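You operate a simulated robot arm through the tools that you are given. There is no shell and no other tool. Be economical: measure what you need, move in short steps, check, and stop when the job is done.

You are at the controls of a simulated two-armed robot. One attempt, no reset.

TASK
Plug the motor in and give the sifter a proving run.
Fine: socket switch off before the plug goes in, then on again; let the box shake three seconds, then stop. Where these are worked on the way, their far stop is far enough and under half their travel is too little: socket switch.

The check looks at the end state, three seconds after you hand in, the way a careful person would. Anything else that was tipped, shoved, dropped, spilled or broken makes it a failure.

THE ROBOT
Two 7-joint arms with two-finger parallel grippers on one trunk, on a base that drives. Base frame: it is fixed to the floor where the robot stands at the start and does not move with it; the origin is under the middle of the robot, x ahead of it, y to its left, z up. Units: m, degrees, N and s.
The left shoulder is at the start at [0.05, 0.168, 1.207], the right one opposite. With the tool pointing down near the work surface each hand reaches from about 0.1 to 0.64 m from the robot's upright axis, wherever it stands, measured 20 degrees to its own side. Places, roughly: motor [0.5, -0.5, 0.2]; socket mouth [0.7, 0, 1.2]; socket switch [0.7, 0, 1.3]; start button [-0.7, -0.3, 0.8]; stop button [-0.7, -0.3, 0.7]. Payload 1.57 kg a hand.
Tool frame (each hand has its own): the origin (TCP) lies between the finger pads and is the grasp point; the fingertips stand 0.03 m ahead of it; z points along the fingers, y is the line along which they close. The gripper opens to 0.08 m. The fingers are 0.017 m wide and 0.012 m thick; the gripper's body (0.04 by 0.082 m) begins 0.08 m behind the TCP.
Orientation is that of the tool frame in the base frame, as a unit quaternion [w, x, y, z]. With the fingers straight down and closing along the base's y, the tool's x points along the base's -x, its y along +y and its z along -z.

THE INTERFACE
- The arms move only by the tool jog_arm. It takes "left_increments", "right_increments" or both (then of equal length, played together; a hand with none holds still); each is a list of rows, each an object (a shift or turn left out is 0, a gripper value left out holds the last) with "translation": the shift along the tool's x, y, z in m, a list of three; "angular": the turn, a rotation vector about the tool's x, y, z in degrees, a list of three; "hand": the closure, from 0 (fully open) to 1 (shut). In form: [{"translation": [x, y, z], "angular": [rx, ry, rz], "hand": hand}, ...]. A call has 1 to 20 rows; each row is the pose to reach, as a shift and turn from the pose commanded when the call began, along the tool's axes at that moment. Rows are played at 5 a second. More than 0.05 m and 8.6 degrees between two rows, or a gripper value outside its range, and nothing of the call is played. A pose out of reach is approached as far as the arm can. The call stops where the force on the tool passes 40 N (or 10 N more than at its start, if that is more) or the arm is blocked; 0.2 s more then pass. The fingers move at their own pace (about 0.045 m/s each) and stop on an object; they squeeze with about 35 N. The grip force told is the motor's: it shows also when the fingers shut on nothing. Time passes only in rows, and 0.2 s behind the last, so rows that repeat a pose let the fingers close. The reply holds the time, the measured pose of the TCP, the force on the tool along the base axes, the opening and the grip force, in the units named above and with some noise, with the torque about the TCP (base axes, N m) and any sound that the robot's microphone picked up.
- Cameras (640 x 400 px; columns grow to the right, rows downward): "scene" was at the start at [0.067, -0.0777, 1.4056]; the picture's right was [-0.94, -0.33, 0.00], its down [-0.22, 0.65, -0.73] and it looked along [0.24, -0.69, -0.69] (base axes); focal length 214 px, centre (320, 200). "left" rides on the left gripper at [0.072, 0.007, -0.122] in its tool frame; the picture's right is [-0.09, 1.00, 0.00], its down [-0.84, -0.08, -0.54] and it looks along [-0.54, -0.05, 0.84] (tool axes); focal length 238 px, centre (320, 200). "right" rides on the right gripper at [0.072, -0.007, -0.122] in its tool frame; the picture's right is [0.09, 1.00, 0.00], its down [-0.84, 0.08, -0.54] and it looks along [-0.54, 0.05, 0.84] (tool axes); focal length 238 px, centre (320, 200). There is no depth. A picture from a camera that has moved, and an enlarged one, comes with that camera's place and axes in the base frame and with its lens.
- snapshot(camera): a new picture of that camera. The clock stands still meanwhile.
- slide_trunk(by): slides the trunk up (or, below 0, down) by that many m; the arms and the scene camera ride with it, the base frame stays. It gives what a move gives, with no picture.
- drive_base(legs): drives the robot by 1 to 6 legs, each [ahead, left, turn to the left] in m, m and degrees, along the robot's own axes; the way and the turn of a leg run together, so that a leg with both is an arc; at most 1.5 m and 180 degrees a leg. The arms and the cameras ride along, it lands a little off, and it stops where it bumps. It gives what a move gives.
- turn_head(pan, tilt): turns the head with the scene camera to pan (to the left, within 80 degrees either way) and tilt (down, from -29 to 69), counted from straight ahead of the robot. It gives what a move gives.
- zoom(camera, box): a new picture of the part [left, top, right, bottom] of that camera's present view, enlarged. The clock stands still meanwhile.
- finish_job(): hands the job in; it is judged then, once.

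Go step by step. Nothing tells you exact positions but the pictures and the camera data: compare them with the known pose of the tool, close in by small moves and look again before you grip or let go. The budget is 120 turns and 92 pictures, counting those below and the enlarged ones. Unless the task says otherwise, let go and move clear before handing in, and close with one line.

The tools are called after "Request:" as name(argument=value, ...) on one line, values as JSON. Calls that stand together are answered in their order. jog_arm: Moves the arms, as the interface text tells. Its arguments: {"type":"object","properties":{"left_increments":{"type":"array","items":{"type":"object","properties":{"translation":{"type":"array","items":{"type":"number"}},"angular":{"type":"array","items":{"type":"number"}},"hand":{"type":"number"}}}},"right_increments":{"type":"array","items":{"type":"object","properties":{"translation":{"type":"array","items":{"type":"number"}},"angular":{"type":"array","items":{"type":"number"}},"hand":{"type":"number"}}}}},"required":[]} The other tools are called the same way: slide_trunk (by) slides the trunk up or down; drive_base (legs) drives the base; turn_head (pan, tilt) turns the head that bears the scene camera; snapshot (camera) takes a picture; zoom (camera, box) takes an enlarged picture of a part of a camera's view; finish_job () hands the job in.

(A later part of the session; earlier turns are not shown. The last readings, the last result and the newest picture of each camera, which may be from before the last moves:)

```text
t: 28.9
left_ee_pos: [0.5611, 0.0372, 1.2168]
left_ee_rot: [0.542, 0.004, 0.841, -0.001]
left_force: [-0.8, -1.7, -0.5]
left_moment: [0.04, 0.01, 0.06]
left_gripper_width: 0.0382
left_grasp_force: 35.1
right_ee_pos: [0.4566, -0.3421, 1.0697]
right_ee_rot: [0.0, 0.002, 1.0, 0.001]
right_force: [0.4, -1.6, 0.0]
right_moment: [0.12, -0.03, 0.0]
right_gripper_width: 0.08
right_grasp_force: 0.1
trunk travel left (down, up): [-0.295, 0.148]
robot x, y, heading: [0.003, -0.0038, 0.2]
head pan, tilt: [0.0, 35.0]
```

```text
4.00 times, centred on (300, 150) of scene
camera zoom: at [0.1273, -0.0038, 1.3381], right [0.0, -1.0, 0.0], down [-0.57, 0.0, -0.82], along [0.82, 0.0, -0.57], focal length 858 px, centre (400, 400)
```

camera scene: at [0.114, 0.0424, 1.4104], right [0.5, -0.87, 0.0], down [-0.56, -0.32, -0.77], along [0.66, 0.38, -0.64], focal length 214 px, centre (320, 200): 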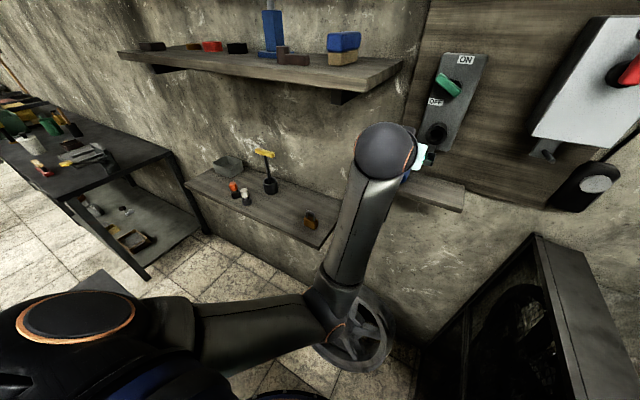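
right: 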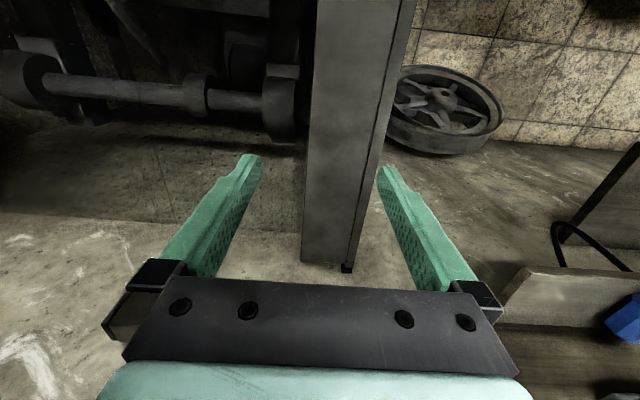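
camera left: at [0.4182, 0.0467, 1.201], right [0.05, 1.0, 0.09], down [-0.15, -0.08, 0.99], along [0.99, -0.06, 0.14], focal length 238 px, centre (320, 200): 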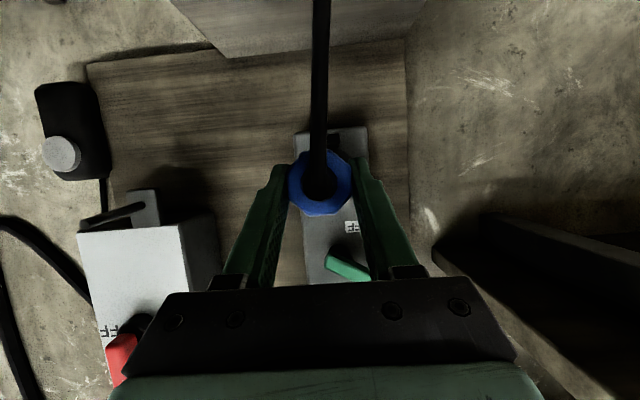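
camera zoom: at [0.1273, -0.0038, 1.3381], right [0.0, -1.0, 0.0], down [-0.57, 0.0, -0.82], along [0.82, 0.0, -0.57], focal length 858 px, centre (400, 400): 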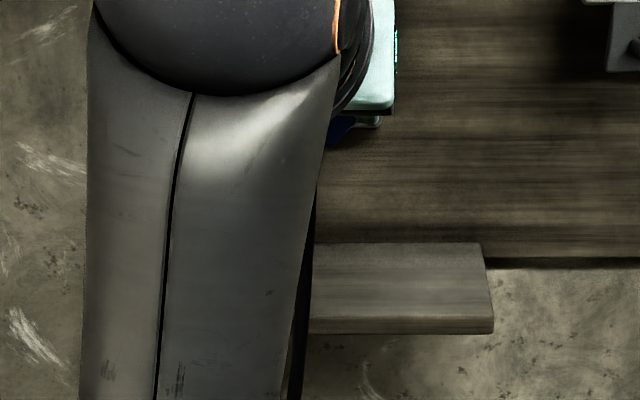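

The hand came out a bit right of where I aimed, with a slight body sway. I let it settle and read again.

Request:
jog_arm(left_increments=[{"translation": [0, 0, 0]}, {"translation": [0, 0, 0]}, {"translation": [0, 0, 0]}])

Request:
zoom(camera="left", box=[240, 110, 400, 230])

```text
t: 29.7
left_ee_pos: [0.5609, 0.0461, 1.2162]
left_ee_rot: [0.541, 0.0, 0.841, 0.001]
left_force: [-0.3, 1.0, -0.7]
left_moment: [0.02, 0.0, -0.01]
left_gripper_width: 0.0382
left_grasp_force: 34.9
right_ee_pos: [0.4586, -0.3379, 1.0694]
right_ee_rot: [0.0, 0.001, 1.0, 0.001]
right_force: [-0.4, 0.2, -0.3]
right_moment: [0.02, -0.02, 0.0]
right_gripper_width: 0.0799
right_grasp_force: 0.1
trunk travel left (down, up): [-0.295, 0.148]
robot x, y, heading: [-0.0024, -0.0056, 0.3]
head pan, tilt: [0.0, 35.0]
```

```text
3.33 times, centred on (320, 170) of left
camera zoom: at [0.4203, 0.0522, 1.1996], right [0.04, 1.0, 0.08], down [-0.15, -0.08, 0.99], along [0.99, -0.05, 0.14], focal length 794 px, centre (320, 300)
```

zoom: 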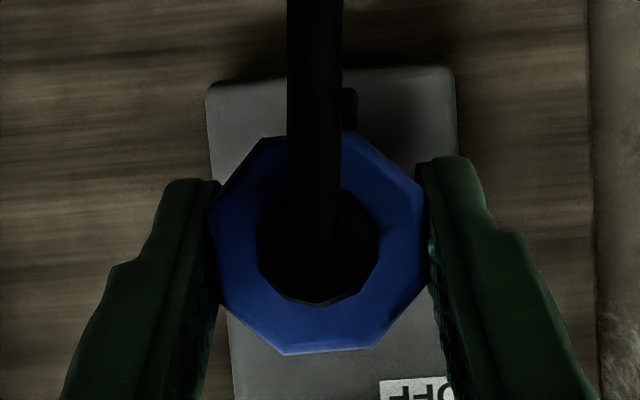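

Settled: plug axis about [y 0.046, z 1.209], the mouth at [0.045, 1.209]. I advance toward the mouth slowly.

Request:
jog_arm(left_increments=[{"translation": [-0.0041, -0.0005, 0.0091]}, {"translation": [-0.0083, -0.001, 0.0182]}, {"translation": [-0.0124, -0.001, 0.0273]}, {"translation": [-0.0124, -0.001, 0.0273]}, {"translation": [-0.0124, -0.001, 0.0273]}])

Request:
turn_head(pan=-20, tilt=20)

Request:
snapshot(camera="scene")

Request:
snapshot(camera="right")

```text
t: 30.9
left_ee_pos: [0.5898, 0.0431, 1.2149]
left_ee_rot: [0.541, -0.002, 0.841, 0.001]
left_force: [0.2, 2.7, -1.6]
left_moment: [0.0, 0.01, 0.15]
left_gripper_width: 0.0382
left_grasp_force: 35.2
right_ee_pos: [0.4585, -0.3375, 1.0705]
right_ee_rot: [-0.001, 0.001, 1.0, 0.0]
right_force: [0.2, 0.1, -0.6]
right_moment: [-0.02, -0.01, 0.01]
right_gripper_width: 0.0802
right_grasp_force: 0.1
trunk travel left (down, up): [-0.295, 0.148]
robot x, y, heading: [-0.0004, -0.0018, -0.2]
head pan, tilt: [0.0, 35.0]
```

```text
t: 31.7
left_ee_pos: [0.5907, 0.0436, 1.2149]
left_ee_rot: [0.542, 0.0, 0.84, -0.001]
left_force: [1.0, 4.2, -0.8]
left_moment: [0.03, -0.02, 0.19]
left_gripper_width: 0.0384
left_grasp_force: 34.7
right_ee_pos: [0.4582, -0.3376, 1.0712]
right_ee_rot: [0.0, 0.002, 1.0, 0.0]
right_force: [0.3, -0.1, 0.7]
right_moment: [-0.03, 0.01, -0.03]
right_gripper_width: 0.0799
right_grasp_force: 0.1
trunk travel left (down, up): [-0.295, 0.148]
robot x, y, heading: [0.0012, -0.0012, -0.2]
head pan, tilt: [-20.0, 20.0]
```

```text
57 pictures are left
camera scene: at [0.128, -0.0313, 1.3618], right [-0.34, -0.94, 0.0], down [-0.32, 0.12, -0.94], along [0.88, -0.32, -0.34], focal length 214 px, centre (320, 200)
```

scene: 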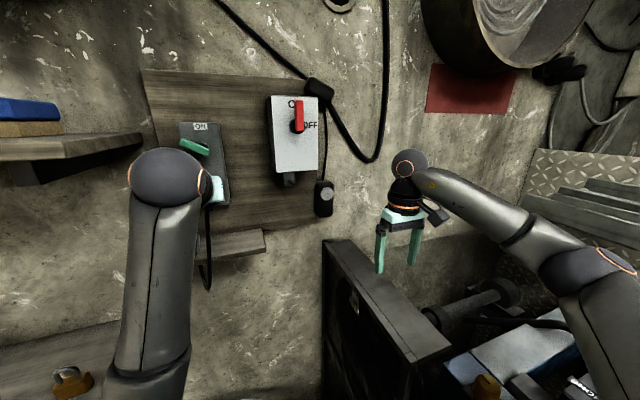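

```text
56 pictures are left
camera right: at [0.3852, -0.3431, 1.1919], right [-0.09, 1.0, 0.0], down [0.84, 0.08, 0.54], along [0.54, 0.05, -0.84], focal length 238 px, centre (320, 200)
```

right: 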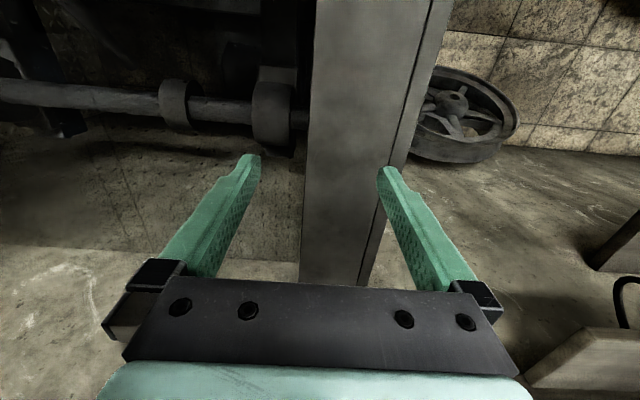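

A sideways force of +4 N about 4.5 cm ahead of the TCP says the plug nose is already touching the right side of the mouth. I shift 1.5 mm left and advance further.

Request:
jog_arm(left_increments=[{"translation": [0, 0.0015, 0]}, {"translation": [-0.0021, 0.0015, 0.0046]}, {"translation": [-0.0041, 0.0015, 0.0091]}, {"translation": [-0.0041, 0.0015, 0.0091]}])

Request:
snapshot(camera="left")

```text
t: 32.7
left_ee_pos: [0.5968, 0.0444, 1.2155]
left_ee_rot: [0.54, 0.001, 0.842, -0.001]
left_force: [-20.2, 0.1, -6.6]
left_moment: [-0.01, 0.55, -0.06]
left_gripper_width: 0.0387
left_grasp_force: 34.5
right_ee_pos: [0.4559, -0.3378, 1.0713]
right_ee_rot: [0.002, 0.0, 1.0, 0.0]
right_force: [0.1, -0.1, 0.6]
right_moment: [0.03, 0.02, -0.01]
right_gripper_width: 0.08
right_grasp_force: 0.0
trunk travel left (down, up): [-0.295, 0.148]
robot x, y, heading: [-0.0022, -0.0027, 0.1]
head pan, tilt: [-20.0, 20.0]
```

```text
55 pictures are left
camera left: at [0.456, 0.0523, 1.1995], right [0.04, 1.0, 0.08], down [-0.14, -0.08, 0.99], along [0.99, -0.05, 0.14], focal length 238 px, centre (320, 200)
```

left: 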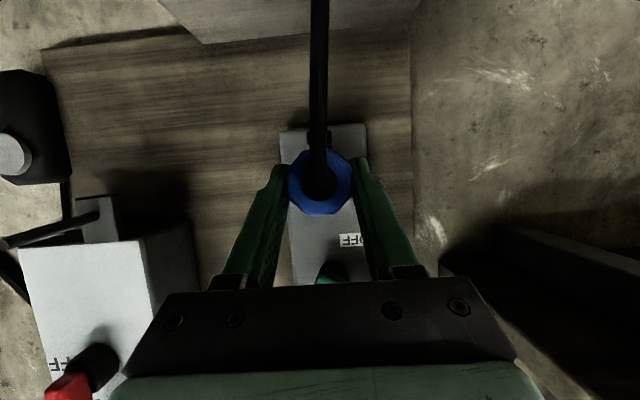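

The nose now presses at about 20 N along x, so something is misaligned or it's seated; I can't see the gap. I ease off slightly and bring the right hand's camera round to look from the right side.

Request:
jog_arm(left_increments=[{"translation": [0.0016, 0, -0.0036]}, {"translation": [0.0016, 0, -0.0036]}, {"translation": [0.0016, 0, -0.0036]}, {"translation": [0.0016, 0, -0.0036]}, {"translation": [0.0016, 0, -0.0036]}, {"translation": [0.0016, 0, -0.0036]}, {"translation": [0.0016, 0, -0.0036]}, {"translation": [0.0016, 0, -0.0036]}], right_increments=[{"translation": [0, 0.02, -0.03], "angular": [0, 0, -8.1]}, {"translation": [0, 0.045, -0.06], "angular": [0, 0, -16.2]}, {"translation": [-0.01, 0.075, -0.085], "angular": [0, 0, -24.3]}, {"translation": [-0.02, 0.105, -0.105], "angular": [0, 0, -32.4]}, {"translation": [-0.04, 0.135, -0.125], "angular": [0, 0, -40.5]}, {"translation": [-0.06, 0.165, -0.125], "angular": [0, 0, -48.6]}, {"translation": [-0.08, 0.195, -0.125], "angular": [0, 0, -56.7]}, {"translation": [-0.09, 0.22, -0.125], "angular": [0, 0, -64.8]}])

Request:
jog_arm(right_increments=[{"angular": [0, -8.5, 0]}, {"angular": [0, -17, 0]}, {"angular": [0, -25.5, 0]}, {"angular": [0, -34, 0]}, {"angular": [0, -42.5, 0]}])

Request:
snapshot(camera="right")

```text
t: 34.5
left_ee_pos: [0.5972, 0.0448, 1.2151]
left_ee_rot: [0.541, 0.0, 0.841, 0.0]
left_force: [0.3, 0.2, -1.5]
left_moment: [-0.03, 0.03, 0.0]
left_gripper_width: 0.0384
left_grasp_force: 35.2
right_ee_pos: [0.4139, -0.0778, 1.1438]
right_ee_rot: [0.002, -0.532, 0.847, -0.001]
right_force: [-0.1, 0.1, 0.4]
right_moment: [0.01, 0.03, 0.03]
right_gripper_width: 0.0798
right_grasp_force: 0.0
right hand out of reach, approached as far as the arm can: row 5, 6, 7, 8
trunk travel left (down, up): [-0.295, 0.148]
robot x, y, heading: [0.0007, 0.0, -0.2]
head pan, tilt: [-20.0, 20.0]
```

```text
t: 35.7
left_ee_pos: [0.5975, 0.045, 1.2145]
left_ee_rot: [0.541, 0.0, 0.841, 0.0]
left_force: [-0.2, 0.0, -0.9]
left_moment: [0.04, 0.06, 0.01]
left_gripper_width: 0.0384
left_grasp_force: 34.7
right_ee_pos: [0.4124, -0.0776, 1.1448]
right_ee_rot: [0.307, -0.499, 0.787, 0.195]
right_force: [0.1, 0.0, -0.5]
right_moment: [-0.01, 0.01, -0.03]
right_gripper_width: 0.08
right_grasp_force: 0.1
trunk travel left (down, up): [-0.295, 0.148]
robot x, y, heading: [0.0022, 0.0009, -0.1]
head pan, tilt: [-20.0, 20.0]
```

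```text
54 pictures are left
camera right: at [0.3607, -0.2024, 1.185], right [-0.93, 0.36, -0.06], down [0.04, 0.26, 0.97], along [0.37, 0.89, -0.25], focal length 238 px, centre (320, 200)
```

right: 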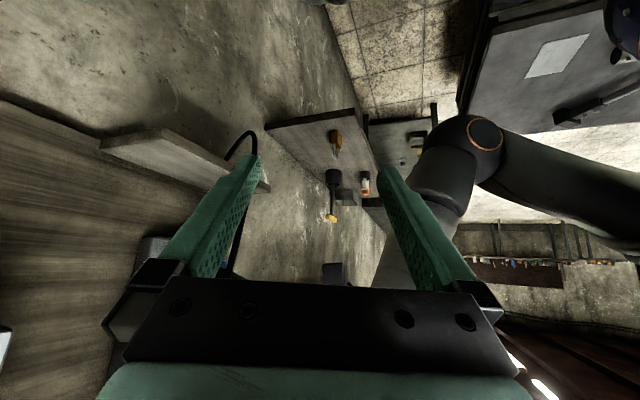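

The camera needs to be higher and turned less. I adjust the right hand.

Request:
jog_arm(right_increments=[{"translation": [-0.0168, -0.0147, -0.03], "angular": [5, 0, 5.4]}, {"translation": [-0.0335, -0.0295, -0.06], "angular": [10, 0, 10.8]}, {"translation": [-0.0503, -0.0442, -0.0896], "angular": [14.9, 0, 16.2]}])

Request:
snapshot(camera="right")

```text
t: 36.5
left_ee_pos: [0.5964, 0.0465, 1.2145]
left_ee_rot: [0.541, 0.0, 0.841, 0.0]
left_force: [-1.0, 0.0, -1.7]
left_moment: [0.01, 0.0, 0.01]
left_gripper_width: 0.038
left_grasp_force: 34.9
right_ee_pos: [0.4452, -0.1181, 1.2447]
right_ee_rot: [0.338, -0.339, 0.868, 0.132]
right_force: [0.2, 0.3, -0.4]
right_moment: [-0.01, -0.01, 0.0]
right_gripper_width: 0.0798
right_grasp_force: 0.0
trunk travel left (down, up): [-0.295, 0.148]
robot x, y, heading: [0.0021, -0.0019, -0.2]
head pan, tilt: [-20.0, 20.0]
```

```text
53 pictures are left
camera right: at [0.3478, -0.2136, 1.2862], right [-0.72, 0.69, -0.06], down [0.13, 0.23, 0.96], along [0.68, 0.69, -0.25], focal length 238 px, centre (320, 200)
```

right: 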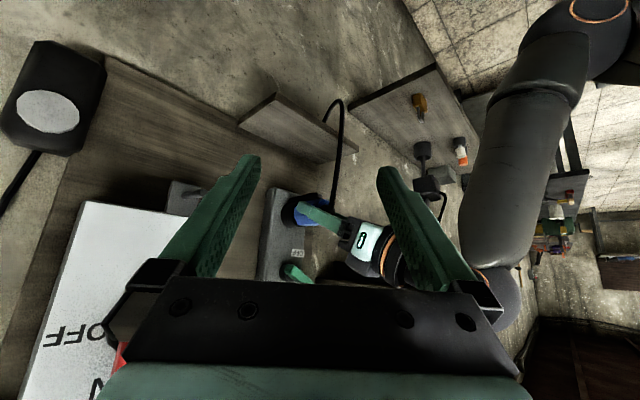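

The plug is in view between the right fingers; I enlarge it.

Request:
zoom(camera="right", box=[250, 170, 380, 280])

```text
3.64 times, centred on (315, 225) of right
camera zoom: at [0.3478, -0.2136, 1.2862], right [-0.72, 0.69, -0.06], down [0.13, 0.23, 0.96], along [0.68, 0.69, -0.25], focal length 867 px, centre (338, 109)
```

zoom: 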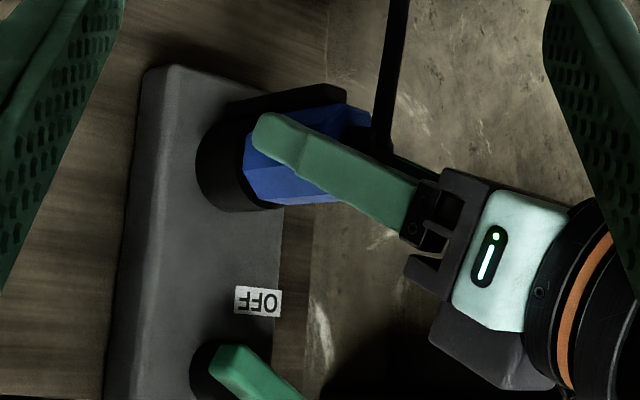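

The blue body looks flush or nearly flush with the socket collar. I push a little further to feel whether it seats.

Request:
jog_arm(left_increments=[{"translation": [-0.0021, 0, 0.0046]}, {"translation": [-0.0033, 0, 0.0073]}, {"translation": [-0.0045, 0, 0.01]}, {"translation": [-0.0058, 0, 0.0128]}, {"translation": [-0.007, 0, 0.0155]}])

Request:
zoom(camera="right", box=[270, 180, 340, 240])

```text
t: 37.7
left_ee_pos: [0.6104, 0.0451, 1.2173]
left_ee_rot: [0.543, 0.0, 0.84, -0.001]
left_force: [-24.7, 1.6, 0.0]
left_moment: [-0.01, -0.01, 0.12]
left_gripper_width: 0.0384
left_grasp_force: 35.2
right_ee_pos: [0.4418, -0.1163, 1.2468]
right_ee_rot: [0.34, -0.34, 0.867, 0.132]
right_force: [0.0, -0.2, 0.4]
right_moment: [0.04, -0.02, -0.01]
right_gripper_width: 0.0801
right_grasp_force: 0.0
trunk travel left (down, up): [-0.295, 0.148]
robot x, y, heading: [0.0024, -0.0015, -0.1]
head pan, tilt: [-20.0, 20.0]
```

```text
6.67 times, centred on (305, 210) of right
camera zoom: at [0.3442, -0.2135, 1.2871], right [-0.72, 0.69, -0.07], down [0.13, 0.23, 0.97], along [0.68, 0.69, -0.25], focal length 1589 px, centre (420, 133)
```

zoom: 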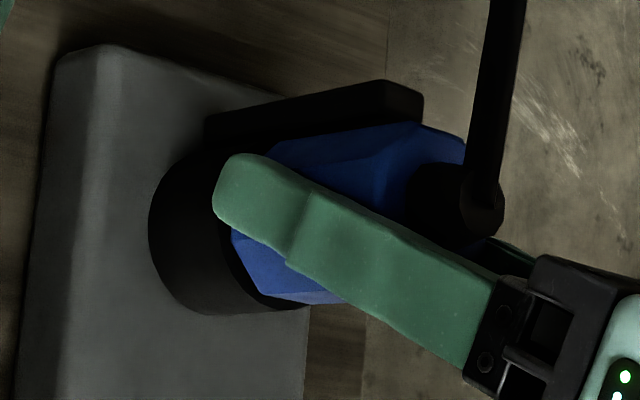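

The fingers slid about 1 cm along the plug while it stayed put, flush at the collar. I test by a small sideways nudge whether its nose is held in the socket.

Request:
jog_arm(left_increments=[{"translation": [-0.003, 0.0, 0.0066]}, {"translation": [-0.003, 0.004, 0.0066]}, {"translation": [-0.003, 0.006, 0.0066]}])

Request:
jog_arm(left_increments=[{"translation": [0, -0.006, 0]}, {"translation": [-0.005, -0.006, 0]}, {"translation": [-0.007, -0.006, 0]}])

```text
t: 38.5
left_ee_pos: [0.6165, 0.0473, 1.2174]
left_ee_rot: [0.542, 0.004, 0.84, -0.001]
left_force: [-29.8, -11.3, -1.8]
left_moment: [-0.04, 0.17, 0.25]
left_gripper_width: 0.0382
left_grasp_force: 34.7
right_ee_pos: [0.4396, -0.1195, 1.2465]
right_ee_rot: [0.341, -0.339, 0.867, 0.131]
right_force: [0.4, -0.3, -0.4]
right_moment: [-0.01, 0.02, -0.01]
right_gripper_width: 0.0801
right_grasp_force: 0.1
trunk travel left (down, up): [-0.295, 0.148]
robot x, y, heading: [0.0003, -0.0001, -0.4]
head pan, tilt: [-20.0, 20.0]
```

```text
t: 39.1
left_ee_pos: [0.6146, 0.0468, 1.2179]
left_ee_rot: [0.538, 0.0, 0.843, 0.001]
left_force: [-23.0, 3.1, -0.1]
left_moment: [0.04, 0.05, -0.05]
left_gripper_width: 0.0383
left_grasp_force: 34.8
right_ee_pos: [0.4398, -0.1174, 1.2469]
right_ee_rot: [0.34, -0.34, 0.867, 0.13]
right_force: [0.2, 0.6, -1.1]
right_moment: [-0.02, -0.02, -0.01]
right_gripper_width: 0.0799
right_grasp_force: 0.1
trunk travel left (down, up): [-0.295, 0.148]
robot x, y, heading: [-0.0014, 0.0002, -0.2]
head pan, tilt: [-20.0, 20.0]
stopped in row 2 (left hand): the force on the tool passed its limit (the readings are from after the stop); the commanded pose is now the measured one
```

It resists both ways, so the nose is held. I look again, from the right camera and from the left one.

Request:
zoom(camera="right", box=[260, 170, 350, 240])

Request:
zoom(camera="left", box=[240, 110, 400, 230])

```text
5.71 times, centred on (305, 205) of right
camera zoom: at [0.3439, -0.2124, 1.2874], right [-0.73, 0.69, -0.07], down [0.13, 0.23, 0.97], along [0.68, 0.69, -0.25], focal length 1362 px, centre (406, 171)
```

zoom: 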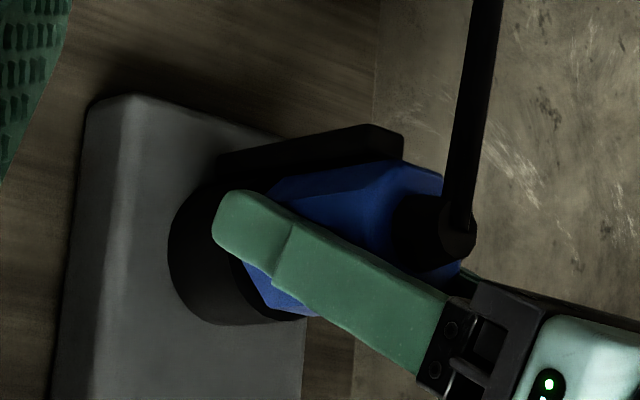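

```text
3.33 times, centred on (320, 170) of left
camera zoom: at [0.4747, 0.0542, 1.2028], right [0.04, 1.0, 0.09], down [-0.14, -0.08, 0.99], along [0.99, -0.05, 0.14], focal length 794 px, centre (320, 300)
```

zoom: 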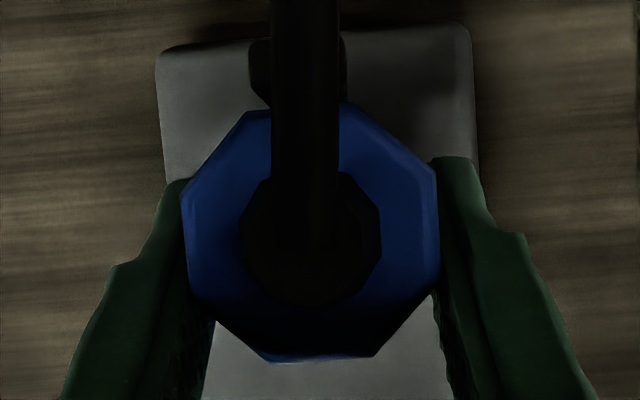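

The plug sits level against the collar and the fingertips now reach past its face. I open the hand, draw back and see whether it stays put.

Request:
jog_arm(left_increments=[{"translation": [0, 0, 0], "hand": 0.4}, {"translation": [0, 0, 0], "hand": 0.2}, {"translation": [0.002, 0, -0.005], "hand": 0.2}, {"translation": [0.014, 0, -0.032], "hand": 0.2}, {"translation": [0.024, 0, -0.055], "hand": 0.2}])

Request:
zoom(camera="right", box=[260, 170, 350, 240])

Request:
zoom(camera="left", box=[240, 110, 400, 230])

```text
t: 40.3
left_ee_pos: [0.5608, 0.0461, 1.2159]
left_ee_rot: [0.536, 0.0, 0.844, 0.002]
left_force: [0.7, 0.2, -1.2]
left_moment: [-0.04, 0.0, -0.01]
left_gripper_width: 0.064
left_grasp_force: 0.0
right_ee_pos: [0.4437, -0.117, 1.2443]
right_ee_rot: [0.338, -0.34, 0.868, 0.132]
right_force: [0.6, 0.1, 0.3]
right_moment: [0.0, 0.03, 0.01]
right_gripper_width: 0.0798
right_grasp_force: 0.1
trunk travel left (down, up): [-0.295, 0.148]
robot x, y, heading: [-0.0043, -0.0011, -0.4]
head pan, tilt: [-20.0, 20.0]
```

```text
5.71 times, centred on (305, 205) of right
camera zoom: at [0.348, -0.2137, 1.2857], right [-0.73, 0.69, -0.06], down [0.13, 0.23, 0.96], along [0.68, 0.69, -0.25], focal length 1362 px, centre (406, 171)
```

zoom: 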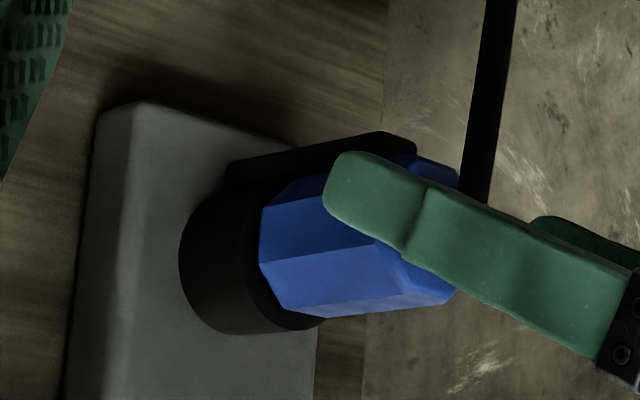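

```text
3.33 times, centred on (320, 170) of left
camera zoom: at [0.4203, 0.0535, 1.2015], right [0.04, 1.0, 0.09], down [-0.13, -0.08, 0.99], along [0.99, -0.05, 0.13], focal length 794 px, centre (320, 300)
```

zoom: 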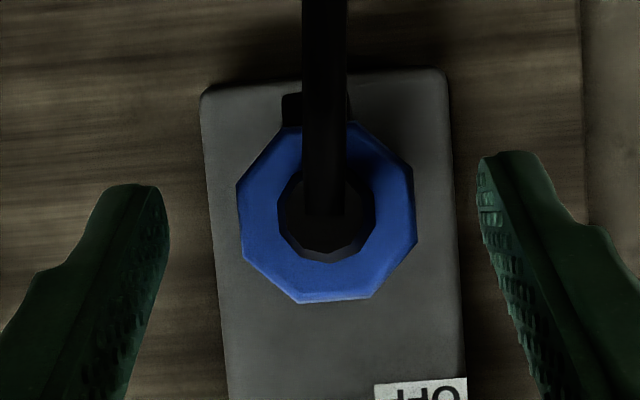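

The plug stays, flush with the collar. To be sure it is home I press on its rear rim with the half-closed fingertips either side of the cord.

Request:
jog_arm(left_increments=[{"translation": [0.0083, 0, -0.0182], "hand": 0.2}, {"translation": [0.0047, 0.0015, -0.0199], "hand": 0.65}, {"translation": [0.0047, 0.0015, -0.0199], "hand": 0.65}, {"translation": [0.0047, 0.0015, -0.0199], "hand": 0.65}])

Request:
zoom(camera="left", box=[240, 110, 400, 230])

```text
t: 41.3
left_ee_pos: [0.5409, 0.0485, 1.2189]
left_ee_rot: [0.537, -0.001, 0.844, 0.002]
left_force: [-0.3, 0.0, -0.9]
left_moment: [-0.02, -0.02, -0.01]
left_gripper_width: 0.028
left_grasp_force: 0.1
right_ee_pos: [0.4435, -0.1179, 1.2447]
right_ee_rot: [0.338, -0.34, 0.868, 0.131]
right_force: [0.1, 0.1, 1.3]
right_moment: [-0.01, -0.02, 0.0]
right_gripper_width: 0.0801
right_grasp_force: 0.1
trunk travel left (down, up): [-0.295, 0.148]
robot x, y, heading: [0.0024, -0.0005, 0.0]
head pan, tilt: [-20.0, 20.0]
```

```text
3.33 times, centred on (320, 170) of left
camera zoom: at [0.4002, 0.0559, 1.2055], right [0.04, 1.0, 0.09], down [-0.14, -0.08, 0.99], along [0.99, -0.05, 0.13], focal length 794 px, centre (320, 300)
```

zoom: 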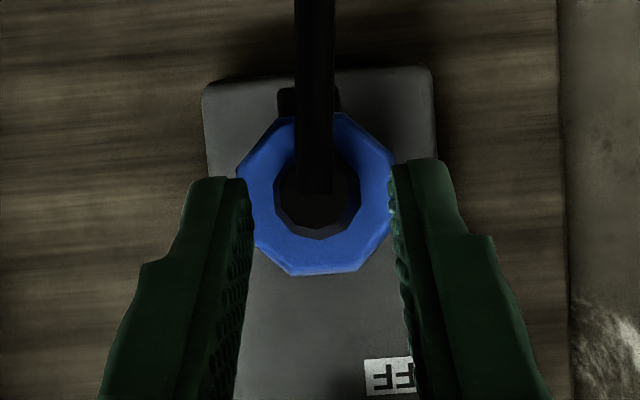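

Fingertips flank the cord boot squarely. I press forward.

Request:
jog_arm(left_increments=[{"translation": [-0.0041, 0, 0.0091], "hand": 0.68}, {"translation": [-0.0074, 0, 0.0164], "hand": 0.68}, {"translation": [-0.0091, 0, 0.02], "hand": 0.68}, {"translation": [-0.0103, 0, 0.0228], "hand": 0.68}, {"translation": [-0.0116, 0, 0.0255], "hand": 0.68}, {"translation": [-0.0128, 0, 0.0282], "hand": 0.68}, {"translation": [-0.014, 0, 0.031], "hand": 0.68}])

Request:
zoom(camera="right", box=[260, 170, 350, 240])

```text
t: 42.6
left_ee_pos: [0.5634, 0.0479, 1.2255]
left_ee_rot: [0.54, -0.001, 0.842, 0.001]
left_force: [-25.1, 2.8, 1.1]
left_moment: [-0.02, 0.09, 0.26]
left_gripper_width: 0.0256
left_grasp_force: 0.1
right_ee_pos: [0.4392, -0.1163, 1.2472]
right_ee_rot: [0.34, -0.34, 0.867, 0.131]
right_force: [-0.6, 0.3, -0.9]
right_moment: [0.03, -0.03, -0.01]
right_gripper_width: 0.0801
right_grasp_force: 0.1
trunk travel left (down, up): [-0.295, 0.148]
robot x, y, heading: [0.0008, -0.0002, 0.1]
head pan, tilt: [-20.0, 20.0]
stopped in row 6 (left hand): the force on the tool passed its limit (the readings are from after the stop); the commanded pose is now the measured one
```

```text
5.71 times, centred on (305, 205) of right
camera zoom: at [0.3429, -0.2124, 1.2874], right [-0.73, 0.68, -0.07], down [0.13, 0.23, 0.97], along [0.68, 0.69, -0.25], focal length 1362 px, centre (406, 171)
```

zoom: 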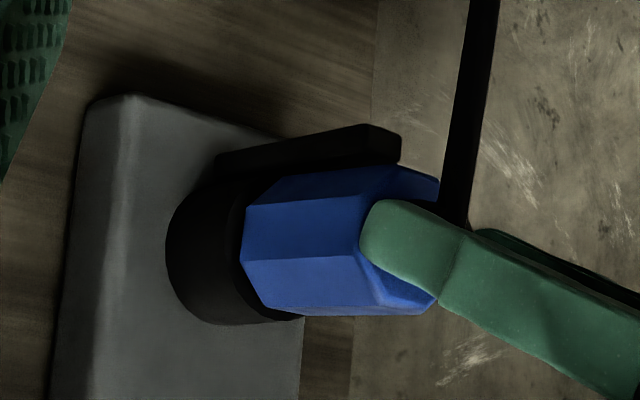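

It held against 40 N without moving: the plug is home. I withdraw past the cord, raise the trunk back, and set up for turning the switch on.

Request:
jog_arm(left_increments=[{"translation": [0.0124, 0, -0.0273], "hand": 0.6}, {"translation": [0.0248, 0, -0.0547], "hand": 0.4}, {"translation": [0.0372, 0, -0.082], "hand": 0.2}])

Request:
slide_trunk(by=0.08)

Request:
snapshot(camera="right")

Request:
snapshot(camera="left")

```text
t: 43.4
left_ee_pos: [0.5016, 0.046, 1.2151]
left_ee_rot: [0.538, -0.001, 0.843, 0.002]
left_force: [-0.4, -0.6, 0.1]
left_moment: [-0.01, -0.01, -0.01]
left_gripper_width: 0.0641
left_grasp_force: 0.0
left hand out of reach, approached as far as the arm can: row 3
right_ee_pos: [0.4432, -0.1168, 1.244]
right_ee_rot: [0.338, -0.341, 0.867, 0.132]
right_force: [0.0, 0.4, 1.2]
right_moment: [0.0, 0.03, 0.03]
right_gripper_width: 0.0798
right_grasp_force: 0.1
trunk travel left (down, up): [-0.295, 0.148]
robot x, y, heading: [-0.001, -0.001, 0.0]
head pan, tilt: [-20.0, 20.0]
```

```text
t: 44.6
left_ee_pos: [0.5021, 0.0469, 1.296]
left_ee_rot: [0.538, 0.0, 0.843, 0.001]
left_force: [-0.6, -0.3, -0.4]
left_moment: [0.01, -0.01, 0.01]
left_gripper_width: 0.064
left_grasp_force: 0.1
right_ee_pos: [0.4438, -0.1161, 1.3247]
right_ee_rot: [0.338, -0.34, 0.868, 0.131]
right_force: [-0.1, -0.4, 0.0]
right_moment: [0.0, -0.02, -0.02]
right_gripper_width: 0.08
right_grasp_force: 0.1
trunk travel left (down, up): [-0.375, 0.068]
robot x, y, heading: [-0.0038, -0.0005, 0.1]
head pan, tilt: [-20.0, 20.0]
```

```text
44 pictures are left
camera right: at [0.3477, -0.2133, 1.3657], right [-0.73, 0.69, -0.06], down [0.13, 0.23, 0.96], along [0.68, 0.69, -0.25], focal length 238 px, centre (320, 200)
```

right: 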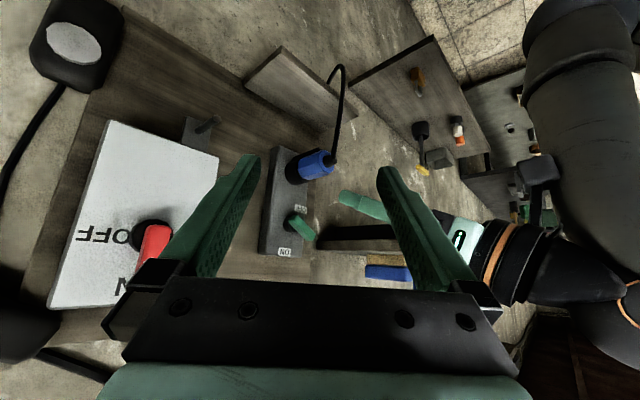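

```text
43 pictures are left
camera left: at [0.3609, 0.0541, 1.2804], right [0.04, 1.0, 0.08], down [-0.14, -0.08, 0.99], along [0.99, -0.05, 0.14], focal length 238 px, centre (320, 200)
```

left: 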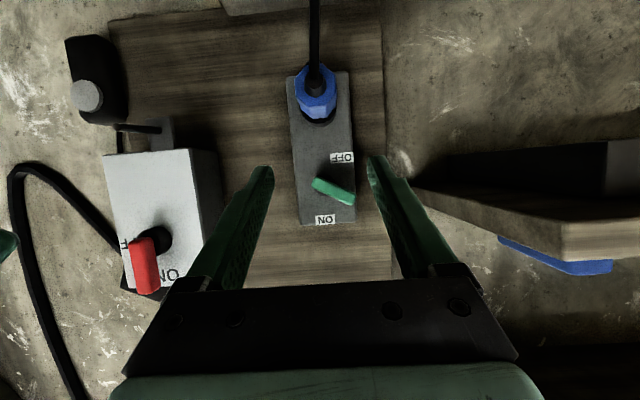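

Plug is seated straight. I level the left hand, closed, to the left below the lever.

Request:
jog_arm(left_increments=[{"translation": [-0.0063, 0.0104, 0.017], "angular": [0, -6.2, 0], "hand": 1}, {"translation": [-0.0126, 0.0207, 0.034], "angular": [0, -12.5, 0], "hand": 1}, {"translation": [-0.019, 0.031, 0.051], "angular": [0, -18.7, 0], "hand": 1}, {"translation": [-0.0253, 0.0415, 0.0687], "angular": [0, -24.9, 0], "hand": 1}, {"translation": [-0.0253, 0.0415, 0.0687], "angular": [0, -24.9, 0], "hand": 1}])

Request:
snapshot(camera="left")

Request:
snapshot(camera="right")

```text
t: 45.8
left_ee_pos: [0.5744, 0.0882, 1.2882]
left_ee_rot: [0.708, 0.0, 0.706, 0.001]
left_force: [-0.6, -0.2, -0.1]
left_moment: [-0.03, 0.03, 0.0]
left_gripper_width: 0.0
left_grasp_force: 21.0
right_ee_pos: [0.4428, -0.118, 1.3242]
right_ee_rot: [0.338, -0.339, 0.868, 0.131]
right_force: [-0.7, -0.3, 0.0]
right_moment: [-0.02, -0.03, 0.01]
right_gripper_width: 0.0798
right_grasp_force: 0.1
trunk travel left (down, up): [-0.375, 0.068]
robot x, y, heading: [0.0005, 0.0005, -0.1]
head pan, tilt: [-20.0, 20.0]
```

```text
42 pictures are left
camera left: at [0.4529, 0.0963, 1.2152], right [0.0, 1.0, 0.09], down [-0.54, -0.08, 0.84], along [0.84, -0.05, 0.54], focal length 238 px, centre (320, 200)
```

left: 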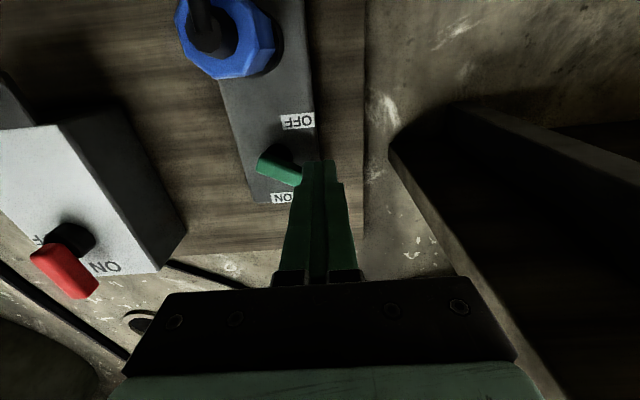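

```text
41 pictures are left
camera right: at [0.3473, -0.2133, 1.3658], right [-0.73, 0.69, -0.06], down [0.13, 0.23, 0.96], along [0.68, 0.69, -0.25], focal length 238 px, centre (320, 200)
```

right: 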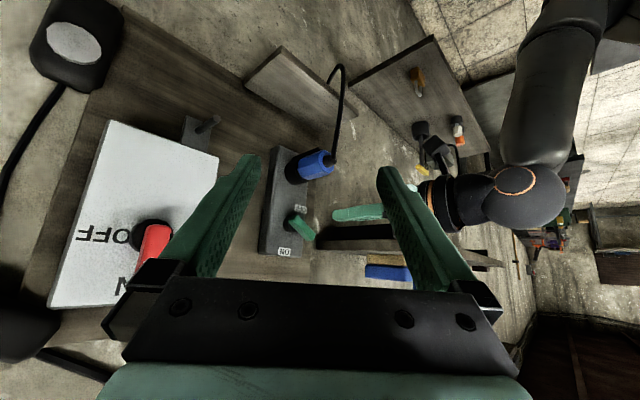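

Clear run in. I advance beside the lever and sweep it back up to ON.

Request:
jog_arm(left_increments=[{"translation": [0, 0, 0.03]}, {"translation": [0, 0, 0.058]}, {"translation": [-0.0125, -0.0092, 0.058]}, {"translation": [-0.0215, -0.0091, 0.058]}, {"translation": [-0.0295, -0.0112, 0.058]}, {"translation": [-0.0375, -0.0155, 0.058]}, {"translation": [-0.0435, -0.0215, 0.058]}, {"translation": [-0.0455, -0.026, 0.058]}])

Request:
snapshot(camera="left")

```text
t: 47.6
left_ee_pos: [0.6337, 0.0646, 1.3349]
left_ee_rot: [0.707, -0.001, 0.707, 0.001]
left_force: [-2.9, 4.8, -1.4]
left_moment: [0.05, 0.01, -0.02]
left_gripper_width: 0.0001
left_grasp_force: 21.1
right_ee_pos: [0.4432, -0.1174, 1.3244]
right_ee_rot: [0.338, -0.34, 0.868, 0.131]
right_force: [-1.2, -0.3, 0.3]
right_moment: [0.01, 0.01, -0.03]
right_gripper_width: 0.0799
right_grasp_force: 0.1
trunk travel left (down, up): [-0.375, 0.068]
robot x, y, heading: [-0.0033, -0.0008, -0.1]
head pan, tilt: [-20.0, 20.0]
```

```text
40 pictures are left
camera left: at [0.5106, 0.0718, 1.2622], right [0.0, 1.0, 0.09], down [-0.54, -0.08, 0.84], along [0.84, -0.05, 0.54], focal length 238 px, centre (320, 200)
```

left: 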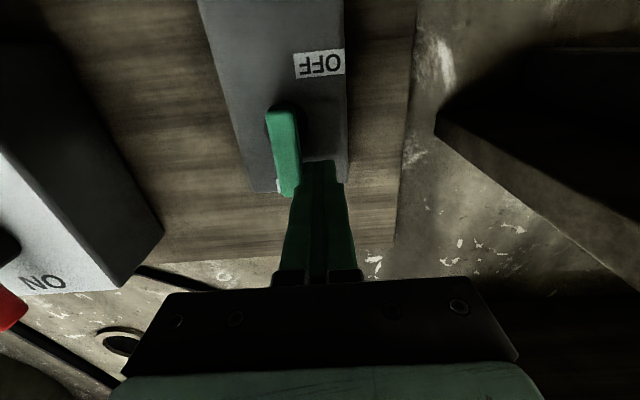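

The lever is up, with slight resistance. A touch more to be sure of the stop, then I withdraw both hands and look.

Request:
jog_arm(left_increments=[{"translation": [0, -0.003, 0]}, {"translation": [0, -0.006, 0]}])

Request:
jog_arm(left_increments=[{"translation": [0, 0.012, 0]}, {"translation": [0, 0.015, -0.04]}, {"translation": [0, 0.02, -0.08]}, {"translation": [0, 0.03, -0.12]}, {"translation": [0, 0.04, -0.16]}], right_increments=[{"translation": [0, 0, 0]}, {"translation": [0, 0, 0]}, {"translation": [0, 0, 0]}, {"translation": [0, 0, 0]}, {"translation": [0, 0, 0]}])

Request:
turn_head(pan=0, tilt=20)

Request:
snapshot(camera="scene")

Request:
snapshot(camera="left")

```text
t: 48.2
left_ee_pos: [0.633, 0.0639, 1.3358]
left_ee_rot: [0.707, -0.005, 0.707, 0.004]
left_force: [-4.4, 18.7, -1.9]
left_moment: [0.18, 0.07, 0.16]
left_gripper_width: 0.0
left_grasp_force: 21.7
right_ee_pos: [0.4431, -0.1136, 1.3252]
right_ee_rot: [0.337, -0.34, 0.868, 0.13]
right_force: [0.0, -0.4, 0.3]
right_moment: [0.01, -0.03, 0.01]
right_gripper_width: 0.0801
right_grasp_force: 0.1
trunk travel left (down, up): [-0.375, 0.068]
robot x, y, heading: [-0.0015, -0.0004, -0.0]
head pan, tilt: [-20.0, 20.0]
```

```text
t: 49.4
left_ee_pos: [0.4727, 0.0994, 1.3361]
left_ee_rot: [0.709, -0.001, 0.705, 0.006]
left_force: [0.4, -0.1, -0.1]
left_moment: [0.03, -0.01, -0.01]
left_gripper_width: 0.0001
left_grasp_force: 21.0
right_ee_pos: [0.4431, -0.1168, 1.3243]
right_ee_rot: [0.337, -0.34, 0.868, 0.131]
right_force: [0.4, 0.7, -0.1]
right_moment: [-0.01, 0.02, 0.01]
right_gripper_width: 0.0799
right_grasp_force: 0.0
trunk travel left (down, up): [-0.375, 0.068]
robot x, y, heading: [-0.003, 0.001, -0.0]
head pan, tilt: [-20.0, 20.0]
```

```text
t: 50.2
left_ee_pos: [0.4744, 0.0988, 1.335]
left_ee_rot: [0.707, -0.001, 0.707, 0.006]
left_force: [0.2, 0.7, 0.1]
left_moment: [-0.03, -0.02, -0.01]
left_gripper_width: 0.0
left_grasp_force: 21.0
right_ee_pos: [0.443, -0.1182, 1.3244]
right_ee_rot: [0.338, -0.34, 0.868, 0.131]
right_force: [-0.8, 0.2, 0.0]
right_moment: [-0.03, 0.02, 0.0]
right_gripper_width: 0.0801
right_grasp_force: 0.0
trunk travel left (down, up): [-0.375, 0.068]
robot x, y, heading: [-0.0017, -0.0006, 0.1]
head pan, tilt: [0.0, 20.0]
```

```text
39 pictures are left
camera scene: at [0.1326, 0.0002, 1.4418], right [0.0, -1.0, 0.0], down [-0.34, 0.0, -0.94], along [0.94, 0.0, -0.34], focal length 214 px, centre (320, 200)
```

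scene: 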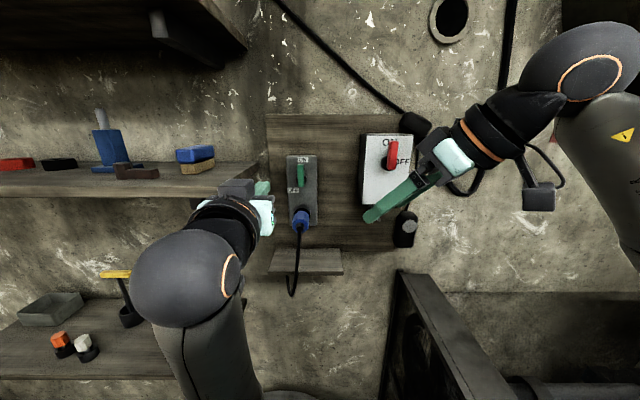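

```text
38 pictures are left
camera left: at [0.3518, 0.1058, 1.2612], right [-0.01, 0.99, 0.1], down [-0.54, -0.09, 0.84], along [0.84, -0.05, 0.54], focal length 238 px, centre (320, 200)
```

left: 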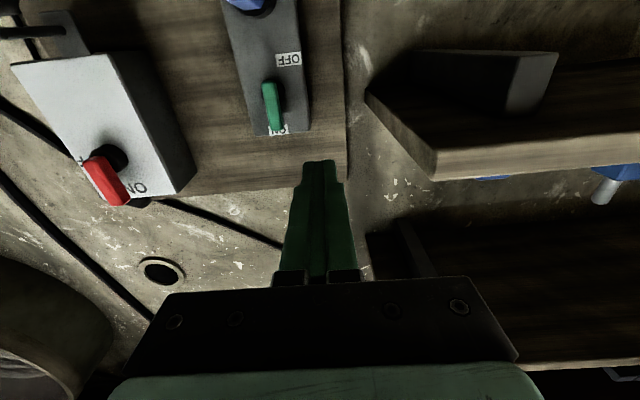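

Socket switch is ON with the plug in. Now I look behind to the right for the start and stop buttons.

Request:
turn_head(pan=-80, tilt=30)

Request:
snapshot(camera="scene")

Request:
turn_head(pan=80, tilt=30)

Request:
snapshot(camera="scene")

```text
t: 51.8
left_ee_pos: [0.4739, 0.0998, 1.3331]
left_ee_rot: [0.707, 0.0, 0.707, 0.006]
left_force: [0.3, -0.5, 0.2]
left_moment: [0.0, 0.0, 0.0]
left_gripper_width: 0.0
left_grasp_force: 21.5
right_ee_pos: [0.4427, -0.1174, 1.3248]
right_ee_rot: [0.338, -0.34, 0.868, 0.131]
right_force: [0.6, -0.5, 0.2]
right_moment: [0.01, 0.0, 0.04]
right_gripper_width: 0.08
right_grasp_force: 0.0
trunk travel left (down, up): [-0.375, 0.068]
robot x, y, heading: [-0.0008, 0.0013, 0.1]
head pan, tilt: [-80.0, 30.0]
```

```text
37 pictures are left
camera scene: at [0.0552, -0.0888, 1.4258], right [-0.98, -0.17, 0.0], down [-0.09, 0.49, -0.87], along [0.15, -0.85, -0.5], focal length 214 px, centre (320, 200)
```

scene: 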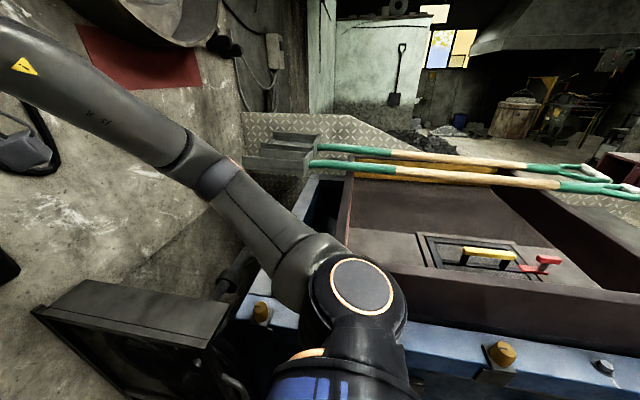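

```text
t: 54.2
left_ee_pos: [0.4749, 0.0996, 1.3341]
left_ee_rot: [0.707, 0.0, 0.707, 0.007]
left_force: [-0.6, -0.6, 0.3]
left_moment: [0.01, -0.06, -0.01]
left_gripper_width: 0.0
left_grasp_force: 21.6
right_ee_pos: [0.4445, -0.1182, 1.3251]
right_ee_rot: [0.338, -0.34, 0.868, 0.132]
right_force: [0.7, -0.7, -0.3]
right_moment: [0.0, 0.02, -0.02]
right_gripper_width: 0.0802
right_grasp_force: 0.1
trunk travel left (down, up): [-0.375, 0.068]
robot x, y, heading: [0.0008, -0.0011, -0.0]
head pan, tilt: [80.0, 30.0]
```

```text
36 pictures are left
camera scene: at [0.0553, 0.0894, 1.4258], right [0.98, -0.17, 0.0], down [-0.09, -0.49, -0.87], along [0.15, 0.85, -0.5], focal length 214 px, centre (320, 200)
```

scene: 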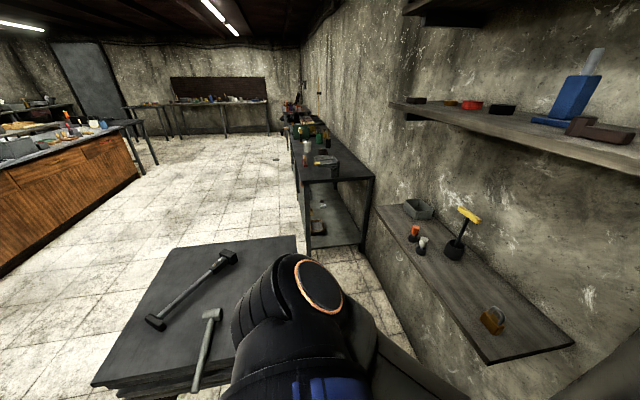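

The buttons lie out of view behind. I back up a little and turn right part-way, then look along the machine's front.

Request:
drive_base(legs=[[-0.15, 0.05, 0], [0, 0, -40]])

Request:
turn_head(pan=-80, tilt=35)

Request:
snapshot(camera="scene")

```text
t: 57.5
left_ee_pos: [0.2756, -0.1771, 1.3342]
left_ee_rot: [0.668, 0.239, 0.665, -0.234]
left_force: [1.7, -0.6, 0.7]
left_moment: [0.02, 0.01, 0.01]
left_gripper_width: 0.0002
left_grasp_force: 21.4
right_ee_pos: [0.113, -0.3249, 1.3241]
right_ee_rot: [0.363, -0.025, 0.932, 0.009]
right_force: [0.8, 0.4, 0.3]
right_moment: [0.05, 0.01, -0.01]
right_gripper_width: 0.0799
right_grasp_force: 0.1
trunk travel left (down, up): [-0.375, 0.068]
robot x, y, heading: [-0.152, 0.0485, -39.7]
head pan, tilt: [80.0, 30.0]
```

```text
t: 60.0
left_ee_pos: [0.2769, -0.1763, 1.3342]
left_ee_rot: [0.668, 0.24, 0.665, -0.233]
left_force: [0.5, -0.2, 0.3]
left_moment: [-0.04, -0.01, 0.01]
left_gripper_width: 0.0
left_grasp_force: 21.4
right_ee_pos: [0.1146, -0.3235, 1.3253]
right_ee_rot: [0.363, -0.025, 0.932, 0.009]
right_force: [-0.5, 0.0, 0.1]
right_moment: [-0.01, -0.01, -0.02]
right_gripper_width: 0.08
right_grasp_force: 0.1
trunk travel left (down, up): [-0.375, 0.068]
robot x, y, heading: [-0.151, 0.0496, -39.8]
head pan, tilt: [-80.0, 35.0]
```

```text
35 pictures are left
camera scene: at [-0.1644, -0.0515, 1.418], right [-0.87, 0.5, 0.0], down [0.28, 0.5, -0.82], along [-0.41, -0.71, -0.57], focal length 214 px, centre (320, 200)
```

scene: 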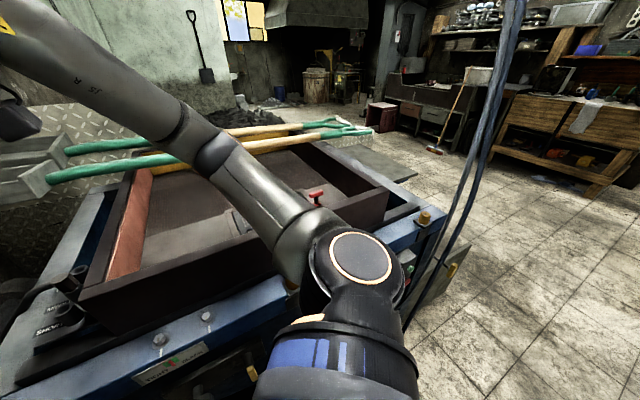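

The floor behind is open; I think I see a green button at the far front corner. Enlarging there.

Request:
zoom(camera="scene", box=[370, 190, 510, 330])

```text
2.86 times, centred on (440, 260) of scene
camera zoom: at [-0.1644, -0.0515, 1.418], right [-0.87, 0.5, 0.0], down [0.28, 0.5, -0.82], along [-0.41, -0.71, -0.57], focal length 613 px, centre (-23, 29)
```

zoom: 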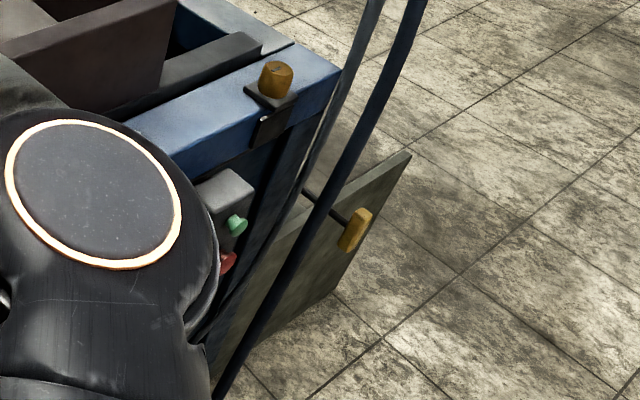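

Green button about [-0.68, -0.30, 0.80], red below at z ≈0.73. A pair of hanging cables is near there, so I move along the lane and look again for their distance before turning.

Request:
drive_base(legs=[[-0.27, -0.12, 0]])

Request:
turn_head(pan=-60, tilt=40)

Request:
snapshot(camera="scene")

```text
t: 62.0
left_ee_pos: [-0.0056, -0.0972, 1.3349]
left_ee_rot: [0.668, 0.241, 0.664, -0.233]
left_force: [-0.2, -0.2, -0.1]
left_moment: [-0.01, 0.0, 0.01]
left_gripper_width: 0.0
left_grasp_force: 20.8
right_ee_pos: [-0.1681, -0.2441, 1.325]
right_ee_rot: [0.364, -0.024, 0.931, 0.009]
right_force: [-0.5, 0.3, 1.4]
right_moment: [-0.01, -0.04, 0.0]
right_gripper_width: 0.0798
right_grasp_force: 0.0
trunk travel left (down, up): [-0.375, 0.068]
robot x, y, heading: [-0.4351, 0.1299, -39.7]
head pan, tilt: [-80.0, 35.0]
```

```text
t: 62.8
left_ee_pos: [-0.006, -0.0972, 1.3343]
left_ee_rot: [0.668, 0.24, 0.665, -0.233]
left_force: [0.2, -1.2, -0.7]
left_moment: [-0.03, -0.02, 0.03]
left_gripper_width: 0.0003
left_grasp_force: 21.0
right_ee_pos: [-0.1685, -0.2454, 1.3258]
right_ee_rot: [0.362, -0.024, 0.932, 0.01]
right_force: [-0.1, 0.0, -0.6]
right_moment: [0.02, -0.01, 0.01]
right_gripper_width: 0.0801
right_grasp_force: 0.1
trunk travel left (down, up): [-0.375, 0.068]
robot x, y, heading: [-0.4357, 0.1313, -39.9]
head pan, tilt: [-60.0, 40.0]
```

```text
33 pictures are left
camera scene: at [-0.4182, 0.0212, 1.4104], right [-0.99, 0.17, 0.0], down [0.11, 0.63, -0.77], along [-0.13, -0.75, -0.64], focal length 214 px, centre (320, 200)
```

scene: 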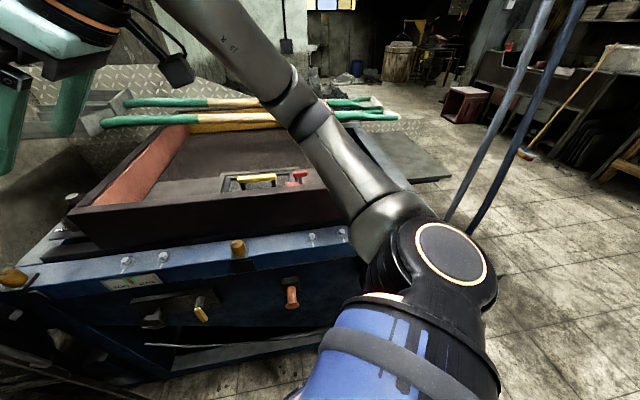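

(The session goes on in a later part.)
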